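You operate a simulated robot arm through the tools that you are given. There is no shell and no other tool.

You run a simulated two-armed robot. Do the job below in one go: nothing can be reset, and whatever is moved stays where it is left.

TASK
Take the teal corner and leave it on the service bench top. Then take the thick cork and put it on top of the blue spacer. Then take the purple corner and leave it on the plug rest. Then fetch the pink clip and set it on the table mat top. Then take the black corner and put it on the service bench top. Then screw the cap back on the water bottle. Then fetch the round cork and set it on the supply top. The order counts. Set down upright: teal corner, purple corner, pink clip, black corner.

Only the result counts: the job must be done as asked and must still hold three seconds after the hand-in. Knocking over, shifting, dropping, spilling or breaking anything else fails it. A push-on lid holds only when it is set on centred and level and pressed home; a screw cap is set on level and turned clockwise until tight.

THE ROBOT
Two 7-joint arms with two-finger parallel grippers on one trunk, on a base that drives. Base frame: it is fixed to the floor where the robot stands at the start and does not move with it; the origin is under the middle of the robot, x ahead of it, y to its left, z up. Units: mm, rad, N and s.
The left shoulder is at the start at [-109, 119, 704], the right one opposite. With the tool pointing down near the work surface each hand reaches from about 100 to 540 mm from the robot's upright axis, wherever it stands, measured 20 degrees to its own side. Places, roughly: black corner (5x5x5 cm) [-800, 3400, 400]; blue spacer [2000, 2250, 750]; pink clip (5x4x5 cm) [-400, 3500, 400]; plug rest (12x15 cm) [4360, -2160, 800]; purple corner (5x5x5 cm) [1800, 2100, 300]; round cork (5x5x3 cm) [-1600, 400, 900]; service bench top [4100, 3500, 900]; supply top [-700, -3400, 900]; table mat top [-1500, 500, 800]; teal corner (5x5x5 cm) [2000, 2100, 300]; thick cork (5x5x3 cm) [1900, 2200, 800]; water bottle [-1500, 500, 1000]. Payload 3.43 kg a hand.
The TCP of each hand is the grasp point between the finger pads, 30 mm short of the fingertips. In the tool frame z runs along the fingers and y along their closing line. Largest opening 94 mm; finger width 28, thickness 10; the body of the gripper, 50 by 96 mm, starts 55 mm behind the TCP.
Orientation is told as [roll, pitch, yaw] about the base's x, y, z axes, in that order, counted from this pose: with the fingers straight down and closing along the base's y, the tool's x points along the base's -x, its y along +y and its z along -z.

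THE INTERFACE
- The arms move only by the tool play_rows. It takes "left_increments", "right_increments" or both (then of equal length, played together; a hand with none holds still); each is a list of rows, each a list of 7 numbers: the shift along the tool's x, y, z in mm, then the turn, a rotation vector about the tool's x, y, z in rad, then the closure, from 0 (fully open) to 1 (shut). In form: [[tx, ty, tz, ax, ay, az, gripper], ...]. A call has 1 to 20 rows; each row shifts and turns the commanded pose from where the row before left it, along the tool's axes as they then stand. Rows are played at 5 a second. More than 50 mm and 0.15 rad between two rows, or a gripper value outside its range, and nothing of the call is played. A pose out of reach is approached as far as the arm can. The call stops where the force on the tool passes 40 N (or 10 N more than at its start, if that is more) or the arm is blocked; 0.2 s more then pass. The fingers move at their own pace (about 153 mm/s each) and stop on an object; they squeeze with about 35 N. The grip force told is the motor's: it shows also when the fingers shut on nothing. Time passes only in rows, and 0.2 s behind the last, so rows that do not move let the fingers close. It gives the time, the measured TCP pose, the force on the tool (base axes), the opening and the grip force at its end, in the units of the frame above (readings bear some noise), with the torque about the TCP (base axes, N m) and any sound that the robot's microphone picked up.
- Cameras (640 x 400 px; columns grow to the right, rows downward): "scene" is now at [62.4, -25.5, 1430.2]; the picture's right is [-0.09, -1.00, 0.00], its down [-0.61, 0.05, -0.79] and it looks along [0.79, -0.07, -0.62] (base axes); focal length 255 px, centre (320, 200). "left" rides on the left gripper at [76, -14, -102] in its tool frame; the picture's right is [0.18, 0.98, 0.00], its down [-0.75, 0.14, -0.64] and it looks along [-0.63, 0.12, 0.77] (tool axes); focal length 243 px, centre (320, 200). "right" rides on the right gripper at [76, 14, -103] in its tool frame; the picture's right is [-0.18, 0.98, 0.00], its down [-0.75, -0.14, -0.64] and it looks along [-0.63, -0.12, 0.77] (tool axes); focal length 243 px, centre (320, 200). There is no depth. A picture from a camera that has moved, and an enlarged one, comes with that camera's place and axes in the base frame and with its lens. The place of the scene camera against the robot may be out by one fixed shift of up to 25 mm in any direction.
- get_image(camera): a new picture of that camera. It takes no simulated time.
- slide_trunk(by): slides the trunk up (or, below 0, down) by that many mm; the arms and the scene camera ride with it, the base frame stays. It gives what a move gives, with no picture.
- roll_base(legs): drives the robot by 1 to 6 legs, each [ahead, left, turn to the left] in mm, mm and rad, along the robot's own axes; the way and the turn of a leg run together, so that a leg with both is an arc; at most 1500 mm and 3.142 rad a leg. The arms and the cameras ride along, it lands a little off, and it stops where it bumps. It gives what a move gives.
- turn_head(pan, tilt): turns the head with the scene camera to pan (to the left, within 2.496 rad either way) and tilt (down, from -0.506 to 1.204), counted from straight ahead of the robot. It gives what a move gives.
- close_up(camera, box): a new picture of the part [left, top, right, bottom] of that camera's present view, enlarged. It takes no simulated time.
- job_done(): hands the job in; it is judged then, once.

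Nothing tells you exact positions but the pictures and the camera data. Unless the task says otherwise, let go and move clear before handing in.

The tools are called after "Call:" by a JSON object that holds its "method" and its "body". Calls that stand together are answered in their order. play_rows: Moves the arms, as the interface text tells. Its arguments: {"type":"object","properties":{"left_increments":{"type":"array","items":{"type":"array","items":{"type":"number"}}},"right_increments":{"type":"array","items":{"type":"array","items":{"type":"number"}}}},"required":[]} The other tools are called the same way: slide_trunk (by) slides the trunk up or down; roll_base (legs) drives the base; turn_head (pan, tilt) turns the head that bears the scene camera; get_image (camera) takes a picture; close_up (camera, box) takes an enlarged picture of a part of a camera's view; job_done () hands the job in.

At the start:

```text
time_s: 0.0
left_eef_pos: [399.0, 158.3, 581.3]
left_orientation: [0.001, 0.001, 0.0]
left_contact_force: [-0.4, -0.3, 0.1]
left_ft_torque: [0.01, 0.05, 0.01]
left_width: 93.8
left_finger_force: 0.1
right_eef_pos: [321.1, -170.7, 641.2]
right_orientation: [0.0, 0.0, 0.0]
right_contact_force: [-0.1, 0.2, 0.3]
right_ft_torque: [-0.01, 0.03, -0.01]
right_width: 94.2
right_finger_force: 0.0
trunk travel left (down, up): [-125.0, 210.0]
robot x, y, heading: [2.0, 2.0, 0.005]
head pan, tilt: [-0.087, 0.663]
```

scene: 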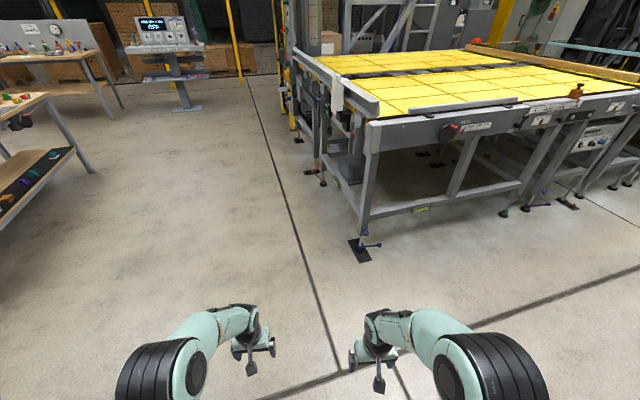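
right: 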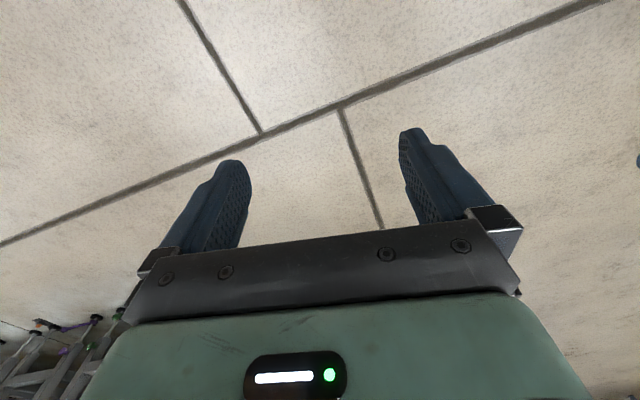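
left: 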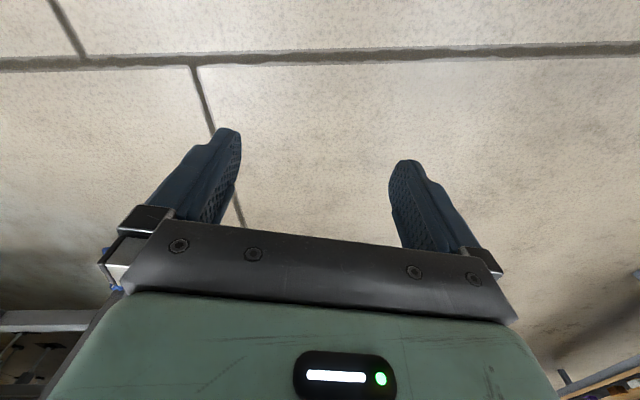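

I see a workshop with a yellow-topped table ahead and shelved benches to the left. First I will look around with the head to locate everything before driving.

Call:
{"method": "turn_head", "body": {"pan": 0.8, "tilt": 0.45}}

```text
time_s: 1.2
left_eef_pos: [399.6, 159.1, 582.4]
left_orientation: [-0.001, 0.0, 0.0]
left_contact_force: [-0.9, 0.4, -0.8]
left_ft_torque: [-0.04, 0.03, -0.03]
left_width: 94.0
left_finger_force: 0.1
right_eef_pos: [320.6, -171.8, 640.5]
right_orientation: [0.0, 0.0, 0.0]
right_contact_force: [0.1, 0.2, 0.5]
right_ft_torque: [0.0, -0.02, -0.01]
right_width: 93.8
right_finger_force: 0.0
trunk travel left (down, up): [-125.0, 210.0]
robot x, y, heading: [1.9, -1.1, 0.003]
head pan, tilt: [0.799, 0.45]
```

Call:
{"method": "get_image", "body": {"camera": "scene"}}

```text
taken
camera scene: at [40.6, 47.8, 1449.2], right [0.72, -0.7, 0.0], down [-0.3, -0.31, -0.9], along [0.63, 0.64, -0.44], focal length 255 px, centre (320, 200)
```

scene: 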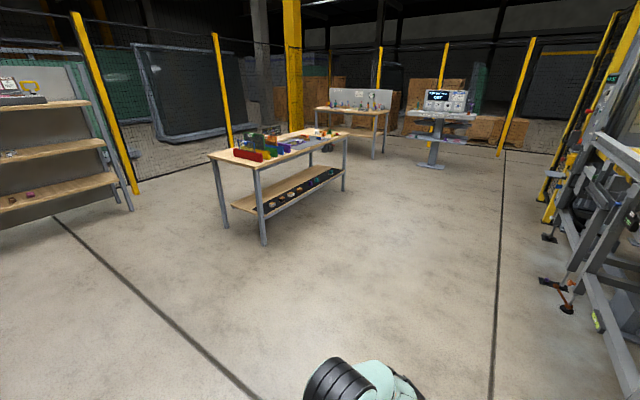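

The middle table (with the spacer and cork on top, corners on its lower shelf) stands ahead-left, and the service bench is behind it. I'll look further around.

Call:
{"method": "turn_head", "body": {"pan": 1.9, "tilt": 0.45}}

Call:
{"method": "get_image", "body": {"camera": "scene"}}

Call:
{"method": "turn_head", "body": {"pan": 2.49, "tilt": 0.45}}

Call:
{"method": "get_image", "body": {"camera": "scene"}}

Call:
{"method": "turn_head", "body": {"pan": -2.0, "tilt": 0.45}}

Call:
{"method": "get_image", "body": {"camera": "scene"}}

Call:
{"method": "turn_head", "body": {"pan": -0.7, "tilt": 0.35}}

Call:
{"method": "get_image", "body": {"camera": "scene"}}

```text
time_s: 2.5
left_eef_pos: [398.8, 159.3, 582.0]
left_orientation: [-0.002, 0.001, -0.001]
left_contact_force: [-0.1, 0.0, 0.3]
left_ft_torque: [-0.04, 0.02, 0.01]
left_width: 94.0
left_finger_force: 0.1
right_eef_pos: [320.7, -171.9, 641.6]
right_orientation: [0.0, 0.0, 0.0]
right_contact_force: [0.4, -0.6, 0.4]
right_ft_torque: [-0.02, 0.0, 0.02]
right_width: 94.2
right_finger_force: 0.1
trunk travel left (down, up): [-125.0, 210.0]
robot x, y, heading: [0.6, -0.6, -0.002]
head pan, tilt: [1.901, 0.45]
```

```text
taken
camera scene: at [-53.2, 69.0, 1449.2], right [0.95, 0.32, 0.0], down [0.14, -0.41, -0.9], along [-0.29, 0.85, -0.44], focal length 255 px, centre (320, 200)
```

scene: 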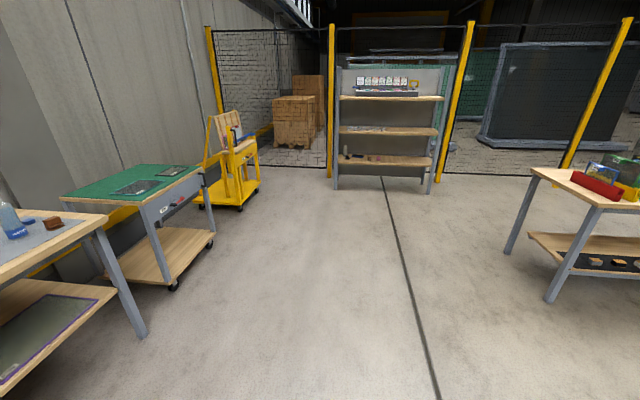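

```text
time_s: 3.5
left_eef_pos: [398.5, 157.8, 582.3]
left_orientation: [0.002, 0.001, 0.0]
left_contact_force: [0.1, 0.0, 0.7]
left_ft_torque: [0.01, -0.01, -0.03]
left_width: 94.1
left_finger_force: 0.0
right_eef_pos: [320.9, -169.4, 641.0]
right_orientation: [-0.001, -0.001, -0.001]
right_contact_force: [-0.3, -0.3, 0.0]
right_ft_torque: [-0.03, 0.01, 0.01]
right_width: 94.1
right_finger_force: 0.0
trunk travel left (down, up): [-125.0, 210.0]
robot x, y, heading: [2.9, 5.0, -0.003]
head pan, tilt: [2.491, 0.45]
```

```text
taken
camera scene: at [-96.6, 37.8, 1449.2], right [0.61, 0.8, 0.0], down [0.35, -0.26, -0.9], along [-0.72, 0.55, -0.44], focal length 255 px, centre (320, 200)
```

scene: 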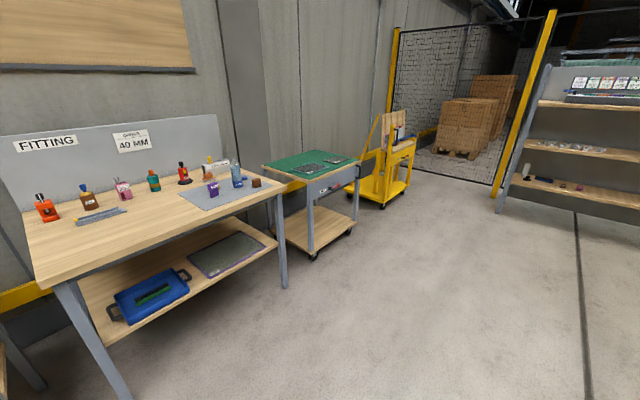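

```text
time_s: 7.1
left_eef_pos: [398.6, 158.1, 581.9]
left_orientation: [0.0, 0.0, 0.001]
left_contact_force: [-0.1, 0.2, 0.0]
left_ft_torque: [-0.02, 0.0, -0.03]
left_width: 94.1
left_finger_force: 0.0
right_eef_pos: [319.2, -172.4, 640.8]
right_orientation: [0.0, 0.001, 0.0]
right_contact_force: [0.0, -0.3, -0.9]
right_ft_torque: [0.0, 0.01, 0.0]
right_width: 94.1
right_finger_force: 0.0
trunk travel left (down, up): [-125.0, 210.0]
robot x, y, heading: [1.8, 0.3, -0.0]
head pan, tilt: [-2.0, 0.45]
```

```text
taken
camera scene: at [-61.8, -101.6, 1449.2], right [-0.91, 0.42, 0.0], down [0.18, 0.4, -0.9], along [-0.37, -0.82, -0.44], focal length 255 px, centre (320, 200)
```

scene: 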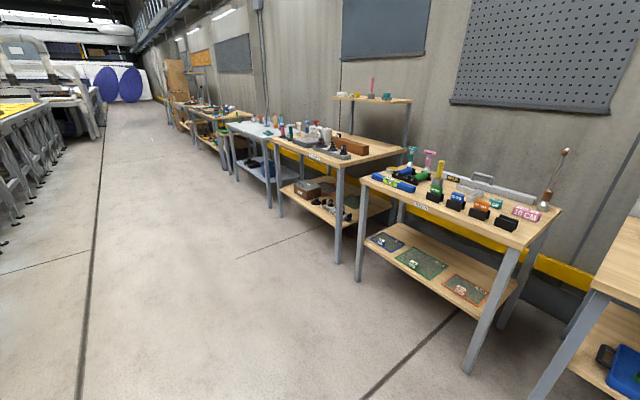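

```text
time_s: 8.6
left_eef_pos: [400.3, 159.0, 582.6]
left_orientation: [0.0, -0.001, 0.0]
left_contact_force: [0.0, -0.7, 0.1]
left_ft_torque: [0.04, 0.01, 0.01]
left_width: 94.0
left_finger_force: 0.1
right_eef_pos: [320.8, -171.4, 642.1]
right_orientation: [-0.001, 0.001, 0.0]
right_contact_force: [0.1, 0.7, -0.9]
right_ft_torque: [0.03, -0.01, 0.01]
right_width: 94.0
right_finger_force: 0.0
trunk travel left (down, up): [-125.0, 210.0]
robot x, y, heading: [-1.7, -1.6, -0.0]
head pan, tilt: [-0.7, 0.351]
```

```text
taken
camera scene: at [47.6, -78.0, 1458.4], right [-0.64, -0.76, 0.0], down [-0.26, 0.22, -0.94], along [0.72, -0.61, -0.34], focal length 255 px, centre (320, 200)
```

scene: 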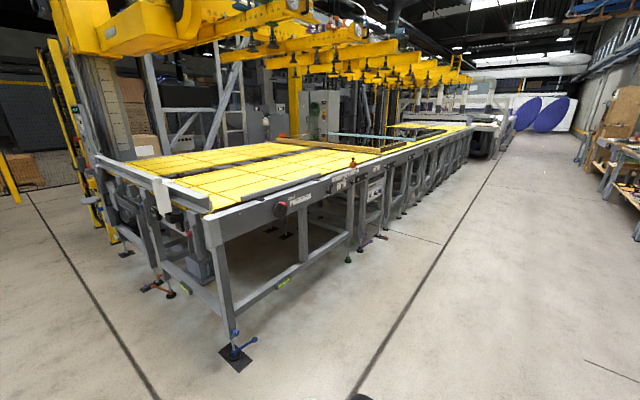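

Call:
{"method": "close_up", "body": {"camera": "scene", "box": [100, 100, 300, 225]}}

Call:
{"method": "close_up", "body": {"camera": "scene", "box": [270, 100, 470, 225]}}

Call:
{"method": "turn_head", "body": {"pan": -1.6, "tilt": 0.3}}

Call:
{"method": "get_image", "body": {"camera": "scene"}}

```text
3.20 times, centred on (200, 162) of scene
camera zoom: at [47.6, -78.0, 1458.4], right [-0.64, -0.76, 0.0], down [-0.26, 0.22, -0.94], along [0.72, -0.61, -0.34], focal length 817 px, centre (704, 320)
```

zoom: 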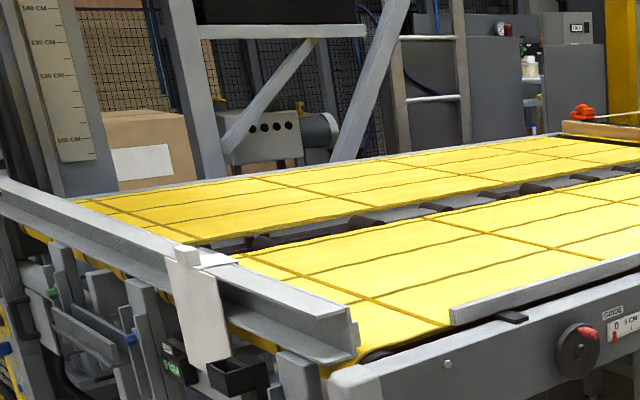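

```text
3.20 times, centred on (370, 162) of scene
camera zoom: at [47.6, -78.0, 1458.4], right [-0.64, -0.76, 0.0], down [-0.26, 0.22, -0.94], along [0.72, -0.61, -0.34], focal length 817 px, centre (160, 320)
```

zoom: 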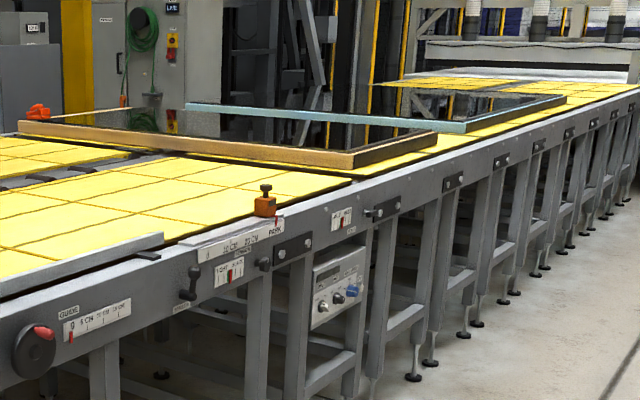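

```text
time_s: 9.8
left_eef_pos: [398.5, 159.0, 581.8]
left_orientation: [0.0, 0.0, 0.0]
left_contact_force: [-0.2, -0.5, -0.2]
left_ft_torque: [-0.02, 0.0, 0.01]
left_width: 94.0
left_finger_force: 0.1
right_eef_pos: [320.8, -170.4, 641.9]
right_orientation: [0.001, 0.0, 0.001]
right_contact_force: [0.1, 0.0, -0.4]
right_ft_torque: [-0.01, -0.02, 0.01]
right_width: 94.0
right_finger_force: 0.0
trunk travel left (down, up): [-125.0, 210.0]
robot x, y, heading: [3.1, 0.8, 0.003]
head pan, tilt: [-1.6, 0.3]
```

```text
taken
camera scene: at [-26.2, -111.3, 1463.1], right [-1.0, 0.03, 0.0], down [0.01, 0.3, -0.96], along [-0.03, -0.95, -0.3], focal length 255 px, centre (320, 200)
```

scene: 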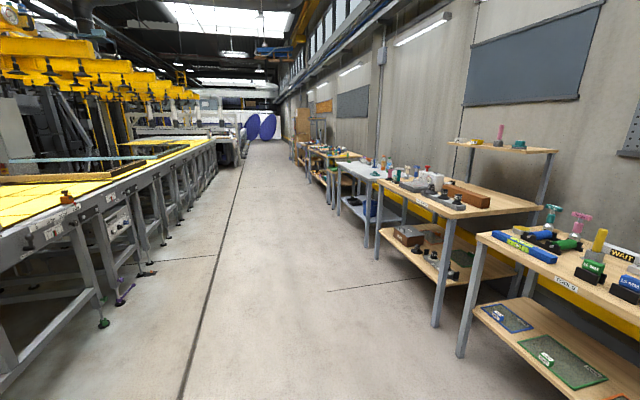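

Call:
{"method": "turn_head", "body": {"pan": 0.8, "tilt": 0.4}}

Call:
{"method": "close_up", "body": {"camera": "scene", "box": [200, 90, 360, 190]}}

Call:
{"method": "close_up", "body": {"camera": "scene", "box": [250, 150, 350, 212]}}

Call:
{"method": "close_up", "body": {"camera": "scene", "box": [300, 60, 500, 185]}}

```text
time_s: 12.0
left_eef_pos: [399.0, 158.0, 583.6]
left_orientation: [0.0, 0.001, 0.0]
left_contact_force: [0.6, -0.7, 0.1]
left_ft_torque: [-0.01, 0.02, -0.02]
left_width: 94.0
left_finger_force: 0.0
right_eef_pos: [321.7, -170.2, 640.8]
right_orientation: [-0.001, 0.0, -0.001]
right_contact_force: [-0.4, -0.5, -0.1]
right_ft_torque: [0.01, 0.01, 0.03]
right_width: 94.2
right_finger_force: 0.1
trunk travel left (down, up): [-125.0, 210.0]
robot x, y, heading: [4.3, -0.4, 0.0]
head pan, tilt: [0.799, 0.4]
```

```text
4.00 times, centred on (280, 140) of scene
camera zoom: at [41.1, 48.4, 1453.9], right [0.72, -0.7, 0.0], down [-0.27, -0.28, -0.92], along [0.64, 0.66, -0.39], focal length 1021 px, centre (480, 440)
```

zoom: 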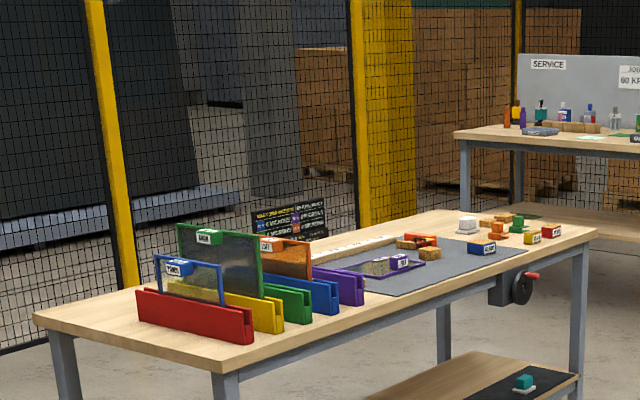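

```text
6.40 times, centred on (300, 181) of scene
camera zoom: at [41.1, 48.4, 1453.9], right [0.72, -0.7, 0.0], down [-0.27, -0.28, -0.92], along [0.64, 0.66, -0.39], focal length 1633 px, centre (448, 322)
```

zoom: 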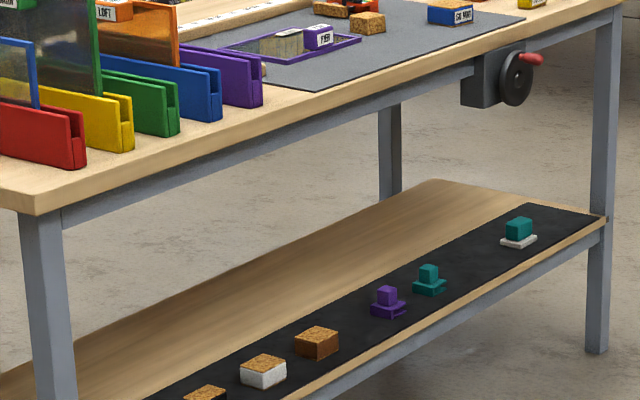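

```text
3.20 times, centred on (400, 122) of scene
camera zoom: at [41.1, 48.4, 1453.9], right [0.72, -0.7, 0.0], down [-0.27, -0.28, -0.92], along [0.64, 0.66, -0.39], focal length 817 px, centre (64, 448)
```

zoom: 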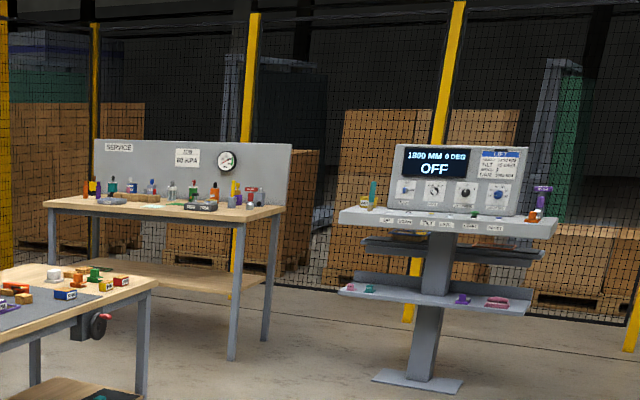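

The lower shelf of the middle table holds the purple corner near (1890, 2120) and the teal corner near (2020, 2140); the spacer and corks are on the top. I'll drive to stand in front of it, facing +y.

Call:
{"method": "roll_base", "body": {"legs": [[0, 0, 1.5708], [1300, 0, 0], [0, -1500, 0], [0, -450, 0]]}}

Call:
{"method": "turn_head", "body": {"pan": 0.0, "tilt": 0.8}}

Call:
{"method": "get_image", "body": {"camera": "scene"}}

```text
time_s: 39.5
left_eef_pos: [1768.4, 1715.9, 582.2]
left_orientation: [0.001, -0.001, 1.584]
left_contact_force: [-0.1, 0.6, -0.2]
left_ft_torque: [0.01, 0.02, 0.0]
left_width: 94.1
left_finger_force: 0.1
right_eef_pos: [2097.5, 1640.6, 641.3]
right_orientation: [0.0, 0.0, 1.582]
right_contact_force: [-0.2, 0.7, 0.0]
right_ft_torque: [-0.01, 0.02, 0.01]
right_width: 94.0
right_finger_force: 0.0
trunk travel left (down, up): [-125.0, 210.0]
robot x, y, heading: [1930.6, 1318.0, 1.579]
head pan, tilt: [0.799, 0.4]
```

```text
time_s: 40.6
left_eef_pos: [1768.0, 1715.3, 582.3]
left_orientation: [0.001, 0.0, 1.584]
left_contact_force: [0.2, 0.5, -0.9]
left_ft_torque: [0.01, -0.05, 0.01]
left_width: 94.0
left_finger_force: 0.1
right_eef_pos: [2098.8, 1641.7, 642.4]
right_orientation: [-0.001, 0.0, 1.583]
right_contact_force: [0.3, 0.8, -0.7]
right_ft_torque: [0.01, 0.0, 0.02]
right_width: 94.1
right_finger_force: 0.0
trunk travel left (down, up): [-125.0, 210.0]
robot x, y, heading: [1930.8, 1316.4, 1.582]
head pan, tilt: [0.0, 0.799]
```

```text
taken
camera scene: at [1938.5, 1350.4, 1418.8], right [1.0, 0.01, 0.0], down [0.01, -0.72, -0.7], along [-0.01, 0.7, -0.72], focal length 255 px, centre (320, 200)
```

scene: 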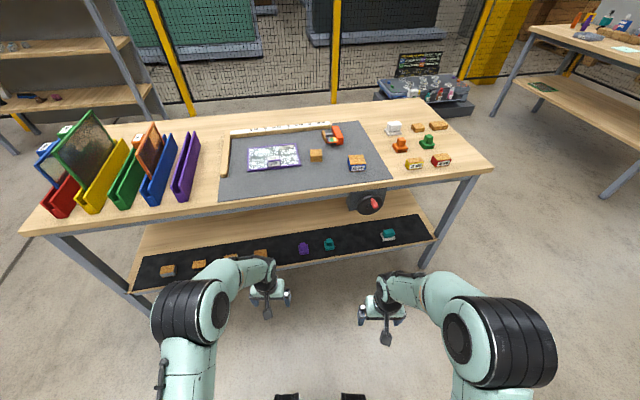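

Call:
{"method": "close_up", "body": {"camera": "scene", "box": [280, 220, 420, 270]}}

Call:
{"method": "close_up", "body": {"camera": "scene", "box": [220, 110, 480, 210]}}

Call:
{"method": "get_image", "body": {"camera": "right"}}

Call:
{"method": "get_image", "body": {"camera": "left"}}

```text
4.57 times, centred on (350, 245) of scene
camera zoom: at [1938.5, 1350.4, 1418.8], right [1.0, 0.01, 0.0], down [0.01, -0.72, -0.7], along [-0.01, 0.7, -0.72], focal length 1167 px, centre (183, -6)
```

zoom: 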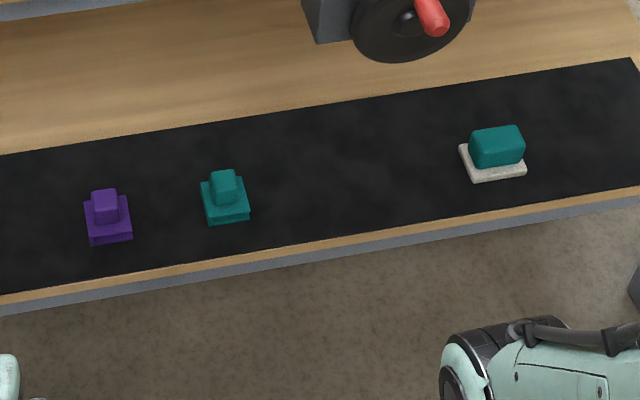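

```text
2.46 times, centred on (350, 160) of scene
camera zoom: at [1938.5, 1350.4, 1418.8], right [1.0, 0.01, 0.0], down [0.01, -0.72, -0.7], along [-0.01, 0.7, -0.72], focal length 628 px, centre (246, 298)
```

zoom: 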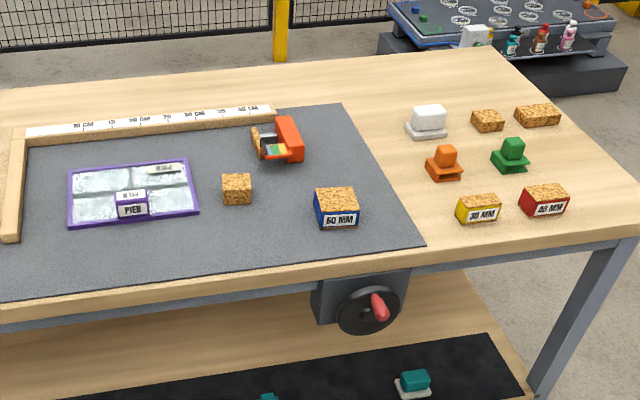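

```text
taken
camera right: at [2086.9, 1564.4, 744.1], right [-0.99, 0.17, 0.0], down [0.13, 0.76, 0.64], along [0.11, 0.63, -0.77], focal length 243 px, centre (320, 200)
```

right: 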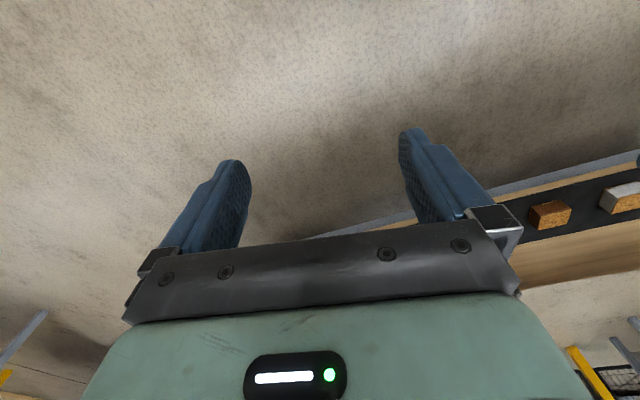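

```text
taken
camera left: at [1783.4, 1638.9, 684.5], right [-0.98, -0.2, 0.0], down [-0.15, 0.75, 0.64], along [-0.13, 0.63, -0.77], focal length 243 px, centre (320, 200)
```

left: 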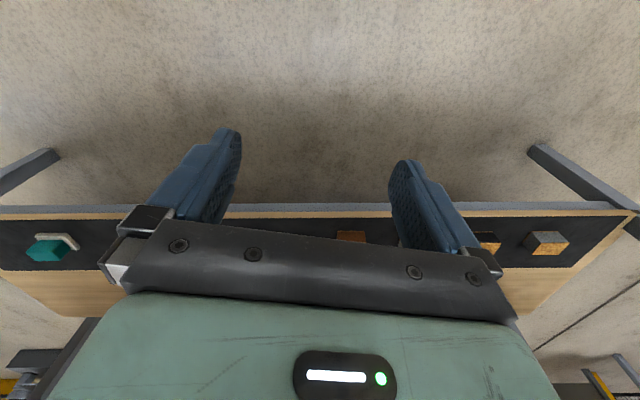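

Call:
{"method": "turn_head", "body": {"pan": 0.0, "tilt": 1.2}}

Call:
{"method": "get_image", "body": {"camera": "scene"}}

```text
time_s: 41.5
left_eef_pos: [1767.6, 1714.6, 582.4]
left_orientation: [-0.001, 0.0, 1.581]
left_contact_force: [0.1, 0.8, 0.0]
left_ft_torque: [0.02, 0.01, -0.03]
left_width: 94.3
left_finger_force: 0.1
right_eef_pos: [2100.6, 1641.0, 641.5]
right_orientation: [0.001, 0.002, 1.583]
right_contact_force: [0.7, -0.3, -1.0]
right_ft_torque: [0.02, -0.02, 0.0]
right_width: 94.2
right_finger_force: 0.2
trunk travel left (down, up): [-125.0, 210.0]
robot x, y, heading: [1932.1, 1319.6, 1.586]
head pan, tilt: [0.0, 1.201]
```

```text
taken
camera scene: at [1938.9, 1325.7, 1391.1], right [1.0, 0.01, 0.0], down [0.01, -0.93, -0.36], along [0.0, 0.36, -0.93], focal length 255 px, centre (320, 200)
```

scene: 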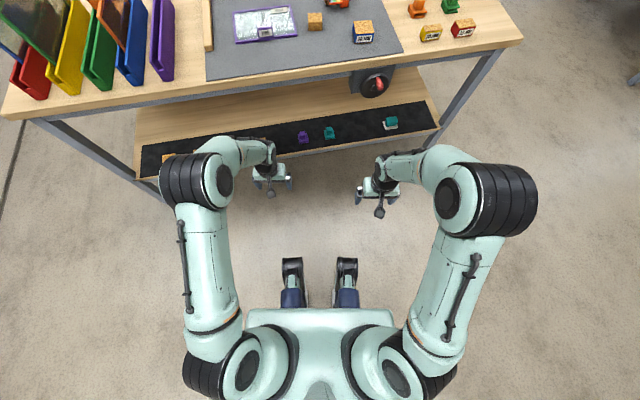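

The robot faces the table; the table is yawed about +0.2 rad and its shelf edge sits right under the top's edge. I'll retract the arms and tilt the right hand forward about 30° before driving closer.

Call:
{"method": "play_rows", "body": {"left_increments": [[45, 0, 0, 0, 0, 0, 0], [45, 0, 0, 0, 0, 0, 0], [45, 0, 0, 0, 0, 0, 0], [45, 0, 0, 0, 0, 0, 0], [0, 0, 0, 0, 0, 0, 0], [0, 0, 0, 0, 0, 0, 0]], "right_increments": [[40, 0, 0, 0, 0, 0, 0], [40, 0, 0, 0, 0, 0, 0], [0, 0, 40, 0, -0.13, 0, 0], [0, 0, 40, 0, -0.13, 0, 0], [0, 0, 40, 0, -0.13, 0, 0], [0, 0, 0, 0, -0.13, 0, 0]]}}

```text
time_s: 42.9
left_eef_pos: [1770.7, 1535.6, 582.3]
left_orientation: [0.0, 0.0, 1.582]
left_contact_force: [-0.6, -0.8, -1.0]
left_ft_torque: [-0.03, 0.02, 0.03]
left_width: 94.0
left_finger_force: 0.0
right_eef_pos: [2100.9, 1576.5, 524.1]
right_orientation: [-0.002, -0.523, 1.584]
right_contact_force: [-0.2, -0.8, -0.4]
right_ft_torque: [0.0, -0.01, -0.03]
right_width: 94.4
right_finger_force: 0.1
trunk travel left (down, up): [-125.0, 210.0]
robot x, y, heading: [1930.8, 1316.5, 1.582]
head pan, tilt: [0.0, 1.201]
```

Call:
{"method": "roll_base", "body": {"legs": [[0, 0, 0.19], [280, -69, 0]]}}

Call:
{"method": "turn_head", "body": {"pan": 0.0, "tilt": 1.0}}

Call:
{"method": "get_image", "body": {"camera": "scene"}}

Call:
{"method": "get_image", "body": {"camera": "right"}}

```text
time_s: 45.6
left_eef_pos: [1745.0, 1792.9, 583.8]
left_orientation: [0.0, 0.0, 1.772]
left_contact_force: [-0.4, 0.5, -1.0]
left_ft_torque: [0.02, 0.04, 0.03]
left_width: 93.9
left_finger_force: 0.0
right_eef_pos: [2060.4, 1895.2, 523.6]
right_orientation: [0.0, -0.519, 1.772]
right_contact_force: [-0.7, -0.1, 0.2]
right_ft_torque: [0.04, -0.01, -0.02]
right_width: 93.9
right_finger_force: 0.1
trunk travel left (down, up): [-125.0, 210.0]
robot x, y, heading: [1945.7, 1608.7, 1.77]
head pan, tilt: [0.0, 1.201]
```

```text
time_s: 46.3
left_eef_pos: [1745.4, 1791.4, 584.9]
left_orientation: [0.0, 0.0, 1.773]
left_contact_force: [0.3, 0.2, -0.3]
left_ft_torque: [0.0, 0.03, -0.02]
left_width: 93.7
left_finger_force: 0.0
right_eef_pos: [2060.9, 1894.7, 523.9]
right_orientation: [-0.001, -0.519, 1.772]
right_contact_force: [0.4, -0.4, 0.4]
right_ft_torque: [0.01, 0.01, -0.01]
right_width: 93.8
right_finger_force: 0.0
trunk travel left (down, up): [-125.0, 210.0]
robot x, y, heading: [1946.5, 1607.8, 1.774]
head pan, tilt: [0.0, 1.0]
```

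```text
taken
camera scene: at [1942.9, 1629.6, 1403.6], right [0.98, 0.2, 0.0], down [0.17, -0.82, -0.54], along [-0.11, 0.53, -0.84], focal length 255 px, centre (320, 200)
```

scene: 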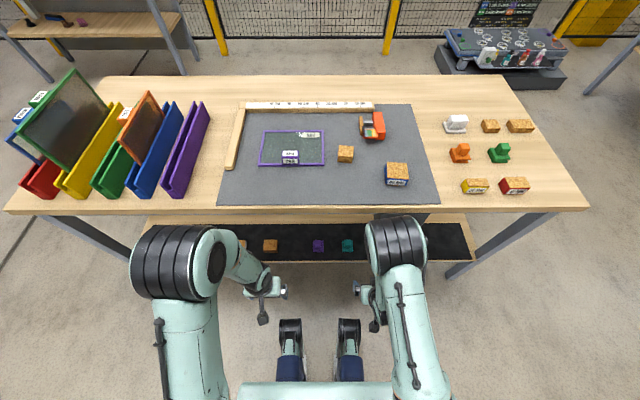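

```text
taken
camera right: at [2071.3, 1777.2, 575.6], right [-0.99, -0.04, 0.09], down [0.07, 0.36, 0.93], along [-0.07, 0.93, -0.35], focal length 243 px, centre (320, 200)
```

right: 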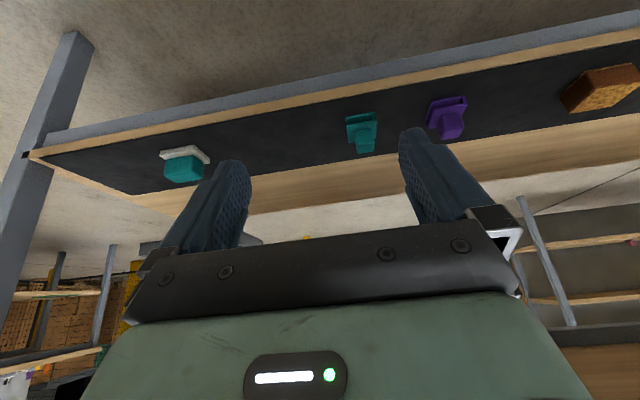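

Call:
{"method": "close_up", "body": {"camera": "right", "box": [300, 80, 480, 170]}}

Call:
{"method": "close_up", "body": {"camera": "scene", "box": [290, 220, 390, 270]}}

```text
3.56 times, centred on (390, 125) of right
camera zoom: at [2071.3, 1777.2, 575.6], right [-0.99, -0.04, 0.09], down [0.07, 0.36, 0.93], along [-0.07, 0.93, -0.35], focal length 863 px, centre (71, 467)
```

zoom: 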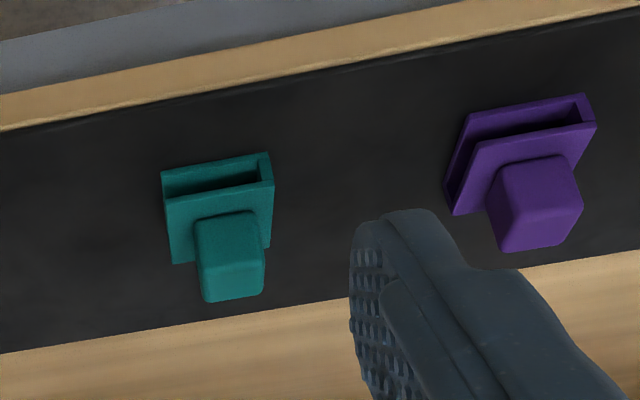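

```text
6.40 times, centred on (340, 245) of scene
camera zoom: at [1942.9, 1629.6, 1403.6], right [0.98, 0.2, 0.0], down [0.17, -0.82, -0.54], along [-0.11, 0.53, -0.84], focal length 1633 px, centre (192, -88)
```

zoom: 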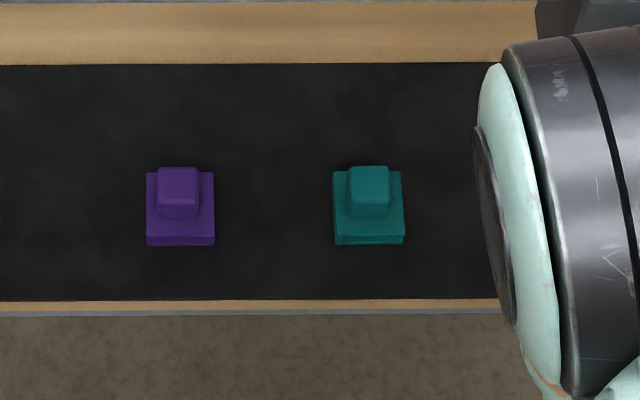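

The teal corner is a C-shaped base with a knob on top (aligned with my heading), about 254 mm ahead and 54 mm left of the right TCP, mat at z≈304. I'll reach under the table edge with the tilted right hand toward a point above the knob.

Call:
{"method": "play_rows", "body": {"right_increments": [[-19, 18, 33.9, 0, 0, 0, 0], [-19, 18, 33.9, 0, 0, 0, 0], [-19, 18, 33.9, 0, 0, 0, 0], [-24.85, 0, 28.6, 0, 0, 0, 0], [-24.85, 0, 28.6, 0, 0, 0, 0]]}}

Call:
{"method": "get_image", "body": {"camera": "right"}}

Call:
{"method": "get_image", "body": {"camera": "scene"}}

```text
time_s: 47.5
left_eef_pos: [1745.0, 1792.0, 584.8]
left_orientation: [0.0, -0.001, 1.773]
left_contact_force: [-0.5, 0.5, 0.0]
left_ft_torque: [-0.03, -0.02, -0.01]
left_width: 94.1
left_finger_force: 0.2
right_eef_pos: [1975.1, 2051.8, 441.1]
right_orientation: [-0.001, -0.518, 1.772]
right_contact_force: [0.7, 0.0, 0.8]
right_ft_torque: [0.0, 0.01, -0.01]
right_width: 94.2
right_finger_force: 0.0
trunk travel left (down, up): [-125.0, 210.0]
robot x, y, heading: [1942.9, 1611.1, 1.768]
head pan, tilt: [0.0, 1.0]
```

```text
taken
camera right: at [1985.9, 1933.4, 492.2], right [-0.99, -0.04, 0.09], down [0.07, 0.36, 0.93], along [-0.07, 0.93, -0.35], focal length 243 px, centre (320, 200)
```

right: 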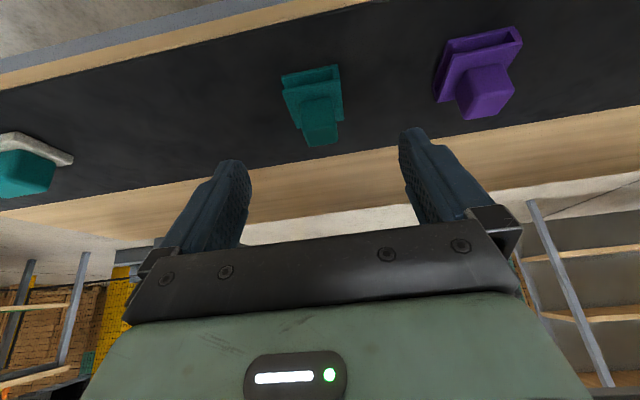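

```text
taken
camera scene: at [1942.9, 1629.9, 1403.6], right [0.98, 0.2, 0.0], down [0.17, -0.82, -0.54], along [-0.11, 0.53, -0.84], focal length 255 px, centre (320, 200)
```

scene: 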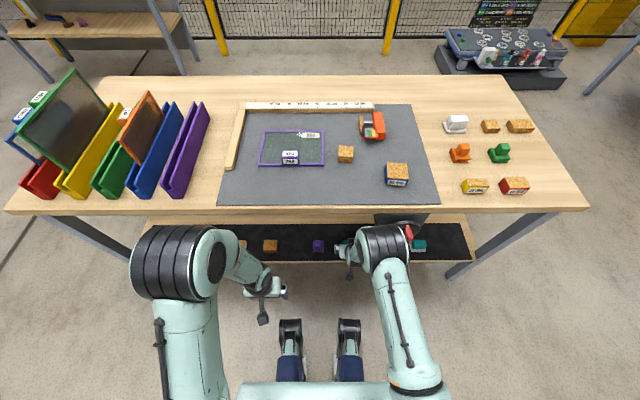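

The right elbow is getting close to the table's handwheel, so I'll back the right hand out and use the left arm instead, with the trunk lowered. First retract right and tilt left.

Call:
{"method": "play_rows", "body": {"right_increments": [[25.8, 0, -33.9, 0, 0, 0, 0], [25.8, 0, -33.9, 0, 0, 0, 0], [25.8, 0, -33.9, 0, 0, 0, 0], [25.8, -25, -33.9, 0, 0, 0, 0], [25.8, -25, -33.9, 0, 0, 0, 0], [0, 0, -35, 0, 0.13, 0, 0], [0, 0, -35, 0, 0.13, 0, 0], [0, 0, -35, 0, 0.13, 0, 0], [0, 0, -10, 0, 0.13, 0, 0], [0, 0, 0, 0, 0, 0, 0]], "left_increments": [[0, 0, 0, 0, 0, 0, 0], [0, 0, 0, 0, 0, 0, 0], [0, 0, 0, 0, 0, 0, 0], [0, 0, 0, 0, 0, 0, 0], [0, 0, 0, 0, 0, 0, 0], [0, 0, 0, 0, -0.13, 0, 0], [0, 0, 0, 0, -0.13, 0, 0], [0, 0, 0, 0, -0.13, 0, 0], [0, 0, 0, 0, -0.13, 0, 0], [0, 0, 0, 0, 0, 0, 0]]}}

Call:
{"method": "roll_base", "body": {"legs": [[-60, -220, 0]]}}

Call:
{"method": "slide_trunk", "body": {"by": -120}}

Call:
{"method": "get_image", "body": {"camera": "scene"}}

Call:
{"method": "get_image", "body": {"camera": "left"}}

```text
time_s: 49.7
left_eef_pos: [1740.2, 1822.6, 571.5]
left_orientation: [0.0, -0.521, 1.77]
left_contact_force: [0.5, -0.1, 0.3]
left_ft_torque: [-0.02, -0.04, 0.01]
left_width: 93.9
left_finger_force: 0.0
left hand out of reach, approached as far as the arm can: row 8, 9
right_eef_pos: [2065.7, 1838.7, 625.9]
right_orientation: [0.0, -0.001, 1.772]
right_contact_force: [-1.1, -0.3, 0.2]
right_ft_torque: [0.01, 0.02, 0.03]
right_width: 94.0
right_finger_force: 0.0
right hand out of reach, approached as far as the arm can: row 6, 7
trunk travel left (down, up): [-125.0, 210.0]
robot x, y, heading: [1940.9, 1609.8, 1.768]
head pan, tilt: [0.0, 1.0]
```

```text
time_s: 52.3
left_eef_pos: [1968.1, 1807.9, 571.9]
left_orientation: [0.001, -0.52, 1.773]
left_contact_force: [0.2, -0.8, -0.6]
left_ft_torque: [0.0, -0.04, -0.03]
left_width: 93.9
left_finger_force: 0.0
right_eef_pos: [2294.7, 1824.4, 626.2]
right_orientation: [0.0, -0.001, 1.772]
right_contact_force: [0.3, 0.1, 0.2]
right_ft_torque: [-0.05, -0.03, -0.02]
right_width: 93.8
right_finger_force: 0.1
trunk travel left (down, up): [-125.0, 210.0]
robot x, y, heading: [2170.9, 1592.4, 1.777]
head pan, tilt: [0.0, 1.0]
```

```text
time_s: 53.8
left_eef_pos: [1965.7, 1817.8, 442.7]
left_orientation: [-0.001, -0.491, 1.777]
left_contact_force: [-0.6, -0.3, -0.2]
left_ft_torque: [-0.04, 0.0, -0.01]
left_width: 94.0
left_finger_force: 0.1
right_eef_pos: [2293.9, 1825.4, 505.0]
right_orientation: [0.0, 0.0, 1.774]
right_contact_force: [0.4, 1.0, 0.5]
right_ft_torque: [-0.01, -0.01, 0.0]
right_width: 93.9
right_finger_force: 0.0
trunk travel left (down, up): [-5.0, 330.0]
robot x, y, heading: [2169.6, 1593.4, 1.774]
head pan, tilt: [0.0, 1.0]
```

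```text
taken
camera scene: at [2163.9, 1650.0, 1280.3], right [0.98, 0.2, 0.0], down [0.17, -0.82, -0.54], along [-0.11, 0.53, -0.84], focal length 255 px, centre (320, 200)
```

scene: 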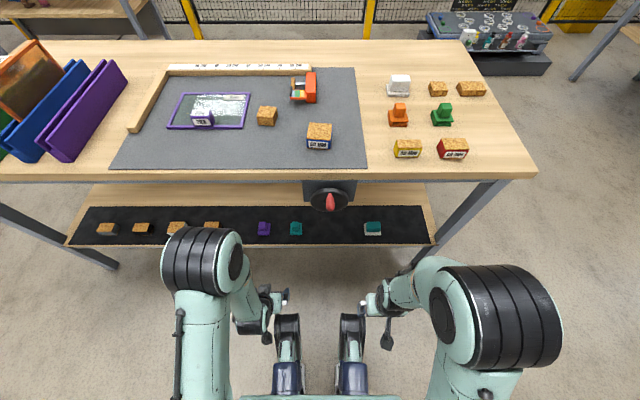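

```text
taken
camera left: at [2003.0, 1706.3, 496.8], right [-0.93, -0.36, -0.09], down [-0.21, 0.33, 0.92], along [-0.3, 0.87, -0.38], focal length 243 px, centre (320, 200)
```

left: 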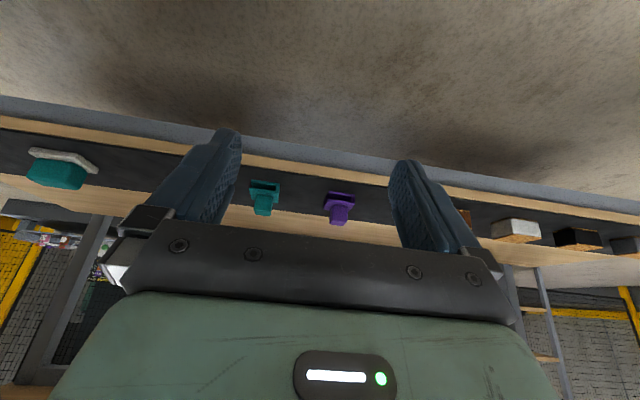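

Call:
{"method": "play_rows", "body": {"left_increments": [[-35, 0, 20, 0, 0, 0, 0], [-35, 0, 20, 0, 0, 0, 0], [-35, 0, 20, 0, 0, 0, 0], [0, 0, 0, 0, 0, 0, 0]]}}

Call:
{"method": "get_image", "body": {"camera": "left"}}

Call:
{"method": "get_image", "body": {"camera": "scene"}}

```text
time_s: 54.8
left_eef_pos: [1939.9, 1936.2, 438.6]
left_orientation: [-0.001, -0.489, 1.776]
left_contact_force: [-0.3, -0.1, -0.1]
left_ft_torque: [-0.02, -0.02, 0.0]
left_width: 94.2
left_finger_force: 0.0
right_eef_pos: [2295.1, 1824.9, 505.5]
right_orientation: [-0.001, -0.001, 1.776]
right_contact_force: [0.1, 0.4, 0.6]
right_ft_torque: [-0.02, -0.03, 0.01]
right_width: 93.8
right_finger_force: 0.0
trunk travel left (down, up): [-5.0, 330.0]
robot x, y, heading: [2168.3, 1592.3, 1.772]
head pan, tilt: [0.0, 1.0]
```

```text
taken
camera left: at [1976.9, 1825.2, 493.1], right [-0.93, -0.36, -0.09], down [-0.21, 0.33, 0.92], along [-0.3, 0.87, -0.38], focal length 243 px, centre (320, 200)
```

left: 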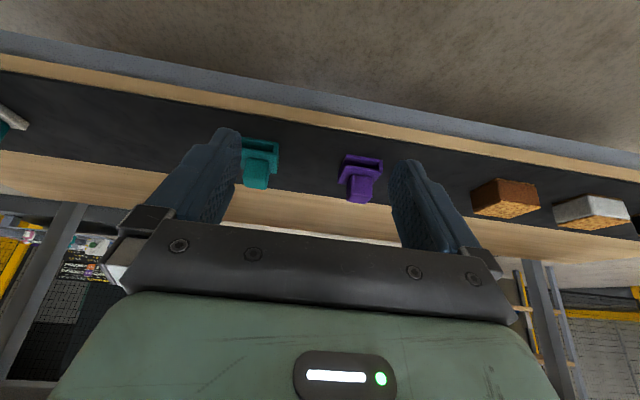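

```text
taken
camera scene: at [2163.9, 1650.1, 1280.3], right [0.98, 0.2, 0.0], down [0.17, -0.82, -0.54], along [-0.11, 0.53, -0.84], focal length 255 px, centre (320, 200)
```

scene: 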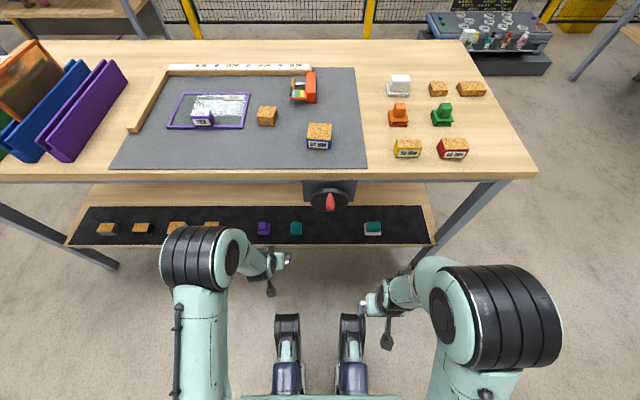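

Call:
{"method": "close_up", "body": {"camera": "left", "box": [210, 110, 410, 220]}}

```text
3.20 times, centred on (310, 165) of left
camera zoom: at [1976.9, 1825.2, 493.1], right [-0.93, -0.36, -0.09], down [-0.21, 0.33, 0.92], along [-0.3, 0.87, -0.38], focal length 776 px, centre (352, 312)
```

zoom: 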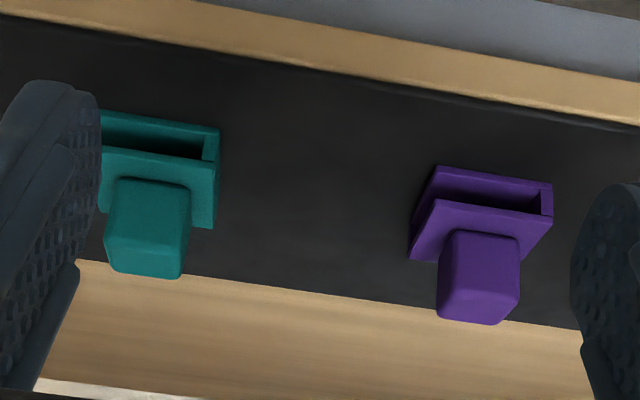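

Both views agree: teal knob centre is near (1962, 2138), mat z≈304. Moving the left hand forward and right in stages, watching the elbow.

Call:
{"method": "play_rows", "body": {"left_increments": [[-27.9, -21.7, 18.6, 0, 0, 0, 0], [-27.9, -21.7, 18.6, 0, 0, 0, 0], [-27.9, -21.7, 18.6, 0, 0, 0, 0], [0, 0, 0, 0, 0, 0, 0]]}}

Call:
{"method": "get_image", "body": {"camera": "left"}}

Call:
{"method": "get_image", "body": {"camera": "scene"}}

```text
time_s: 55.8
left_eef_pos: [1985.0, 2047.4, 430.4]
left_orientation: [0.0, -0.488, 1.776]
left_contact_force: [-1.2, -0.5, 0.8]
left_ft_torque: [0.03, 0.0, -0.03]
left_width: 94.1
left_finger_force: 0.1
right_eef_pos: [2293.5, 1825.1, 505.4]
right_orientation: [0.0, 0.001, 1.776]
right_contact_force: [-0.2, 0.6, -0.2]
right_ft_torque: [0.01, 0.03, 0.0]
right_width: 93.8
right_finger_force: 0.1
trunk travel left (down, up): [-5.0, 330.0]
robot x, y, heading: [2170.8, 1598.0, 1.768]
head pan, tilt: [0.0, 1.0]
```

```text
taken
camera left: at [2021.2, 1936.2, 484.0], right [-0.93, -0.36, -0.09], down [-0.21, 0.33, 0.92], along [-0.3, 0.87, -0.38], focal length 243 px, centre (320, 200)
```

left: 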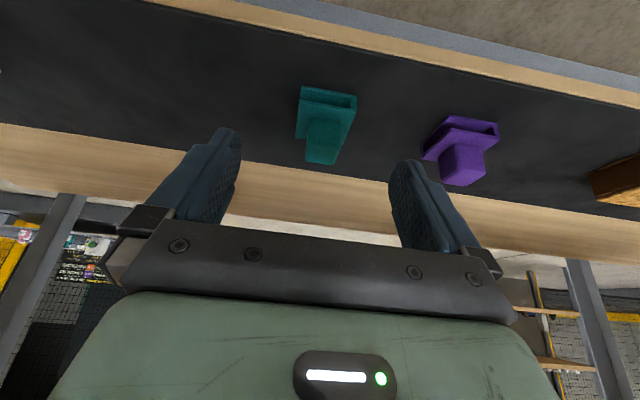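

```text
taken
camera scene: at [2163.9, 1650.1, 1280.3], right [0.98, 0.2, 0.0], down [0.17, -0.82, -0.54], along [-0.11, 0.53, -0.84], focal length 255 px, centre (320, 200)
```

scene: 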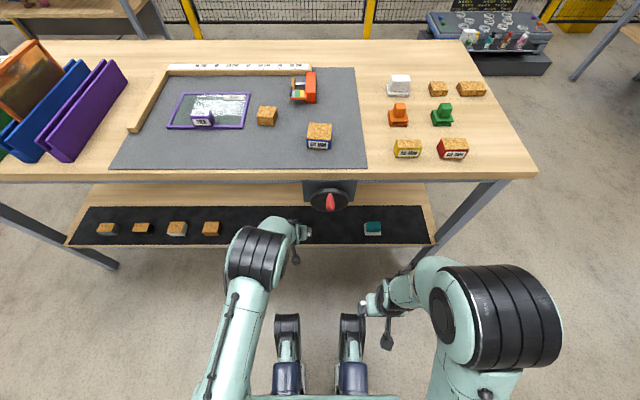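

Call:
{"method": "close_up", "body": {"camera": "left", "box": [260, 70, 400, 180]}}

```text
3.64 times, centred on (330, 125) of left
camera zoom: at [2021.2, 1936.2, 484.0], right [-0.93, -0.36, -0.09], down [-0.21, 0.33, 0.92], along [-0.3, 0.87, -0.38], focal length 882 px, centre (284, 473)
```

zoom: 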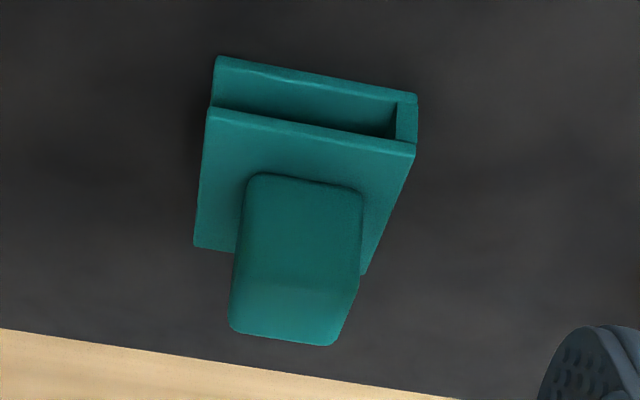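

Call:
{"method": "play_rows", "body": {"left_increments": [[-34, 4, 18.1, 0, 0, 0, 0], [-34, 4, 18.1, 0, 0, 0, 0], [0, 0, 0, 0, 0, 0, 0]]}}

Call:
{"method": "get_image", "body": {"camera": "left"}}

Call:
{"method": "get_image", "body": {"camera": "scene"}}

```text
time_s: 56.6
left_eef_pos: [1962.3, 2121.4, 429.0]
left_orientation: [0.0, -0.487, 1.774]
left_contact_force: [-0.1, 0.6, 0.6]
left_ft_torque: [0.01, 0.01, 0.02]
left_width: 93.7
left_finger_force: 0.1
right_eef_pos: [2294.3, 1824.4, 506.1]
right_orientation: [0.001, 0.001, 1.775]
right_contact_force: [0.4, -0.1, 0.3]
right_ft_torque: [0.01, -0.01, -0.01]
right_width: 94.1
right_finger_force: 0.1
trunk travel left (down, up): [-5.0, 330.0]
robot x, y, heading: [2171.0, 1594.7, 1.772]
head pan, tilt: [0.0, 1.0]
```

```text
taken
camera left: at [1998.4, 2010.8, 483.9], right [-0.93, -0.36, -0.09], down [-0.21, 0.33, 0.92], along [-0.3, 0.87, -0.38], focal length 243 px, centre (320, 200)
```

left: 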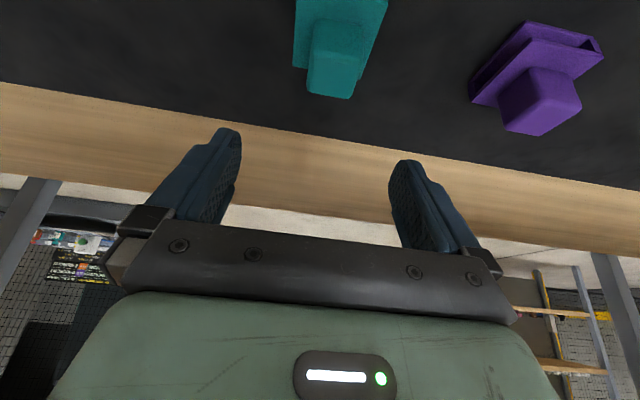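

```text
taken
camera scene: at [2163.9, 1650.1, 1280.3], right [0.98, 0.2, 0.0], down [0.17, -0.82, -0.54], along [-0.11, 0.53, -0.84], focal length 255 px, centre (320, 200)
```

scene: 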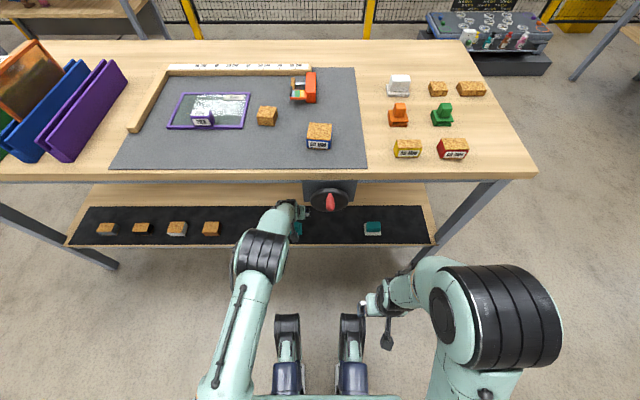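

Call:
{"method": "close_up", "body": {"camera": "left", "box": [270, 0, 410, 110]}}

```text
3.64 times, centred on (340, 55) of left
camera zoom: at [1998.4, 2010.8, 483.9], right [-0.93, -0.36, -0.09], down [-0.21, 0.33, 0.92], along [-0.3, 0.87, -0.38], focal length 882 px, centre (247, 727)
```

zoom: 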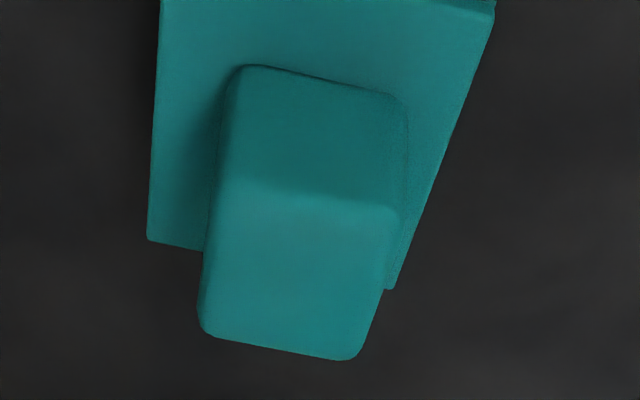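

The refined measurement puts the shelf at z≈320 and the knob centre 19 mm short of the present TCP. I'll shift back and descend partly, then check again.

Call:
{"method": "play_rows", "body": {"left_increments": [[24.8, -0.5, 8, 0, 0, 0, 0], [24.8, -0.5, 20, 0, 0, 0, 0], [0, 0, 0, 0, 0, 0, 0]]}}

Call:
{"method": "get_image", "body": {"camera": "left"}}

```text
time_s: 57.4
left_eef_pos: [1969.2, 2088.8, 380.1]
left_orientation: [-0.001, -0.49, 1.772]
left_contact_force: [0.7, -0.4, 0.1]
left_ft_torque: [0.01, -0.01, 0.03]
left_width: 94.4
left_finger_force: 0.0
right_eef_pos: [2293.6, 1823.1, 505.8]
right_orientation: [-0.001, 0.0, 1.775]
right_contact_force: [0.0, 0.7, 0.0]
right_ft_torque: [0.01, -0.01, 0.0]
right_width: 94.1
right_finger_force: 0.0
trunk travel left (down, up): [-5.0, 330.0]
robot x, y, heading: [2171.7, 1593.4, 1.776]
head pan, tilt: [0.0, 1.0]
```

```text
taken
camera left: at [2006.3, 1979.0, 434.4], right [-0.93, -0.36, -0.09], down [-0.21, 0.33, 0.92], along [-0.3, 0.87, -0.38], focal length 243 px, centre (320, 200)
```

left: 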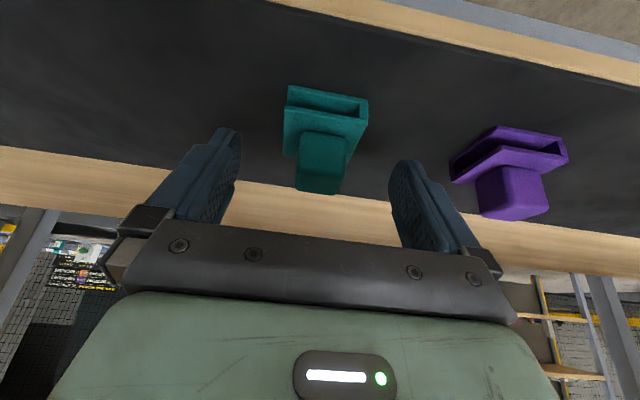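

The knob top is at z≈369; the fingers straddle it. A tiny final adjustment, then close.

Call:
{"method": "play_rows", "body": {"left_increments": [[-1.6, 1, 5.4, 0, 0, 0, 0], [0, 0, 0, 0, 0, 0, 1], [0, 0, 0, 0, 0, 0, 1], [0, 0, 0, 0, 0, 0, 1], [0, 0, 0, 0, 0, 0, 1]]}}

Call:
{"method": "get_image", "body": {"camera": "left"}}

```text
time_s: 58.6
left_eef_pos: [1966.8, 2093.5, 376.0]
left_orientation: [0.001, -0.491, 1.772]
left_contact_force: [-0.5, 0.8, 1.3]
left_ft_torque: [0.05, 0.06, 0.02]
left_width: 26.8
left_finger_force: 35.1
right_eef_pos: [2292.8, 1825.3, 505.6]
right_orientation: [-0.001, 0.002, 1.774]
right_contact_force: [0.4, -0.2, -0.7]
right_ft_torque: [-0.03, 0.03, 0.0]
right_width: 94.0
right_finger_force: 0.1
trunk travel left (down, up): [-5.0, 330.0]
robot x, y, heading: [2172.3, 1598.2, 1.777]
head pan, tilt: [0.0, 1.0]
```

```text
taken
camera left: at [2004.3, 1983.5, 430.3], right [-0.93, -0.36, -0.09], down [-0.21, 0.33, 0.92], along [-0.3, 0.87, -0.38], focal length 243 px, centre (320, 200)
```

left: 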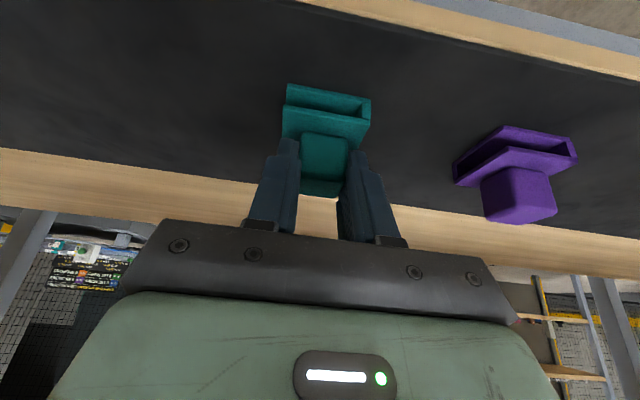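

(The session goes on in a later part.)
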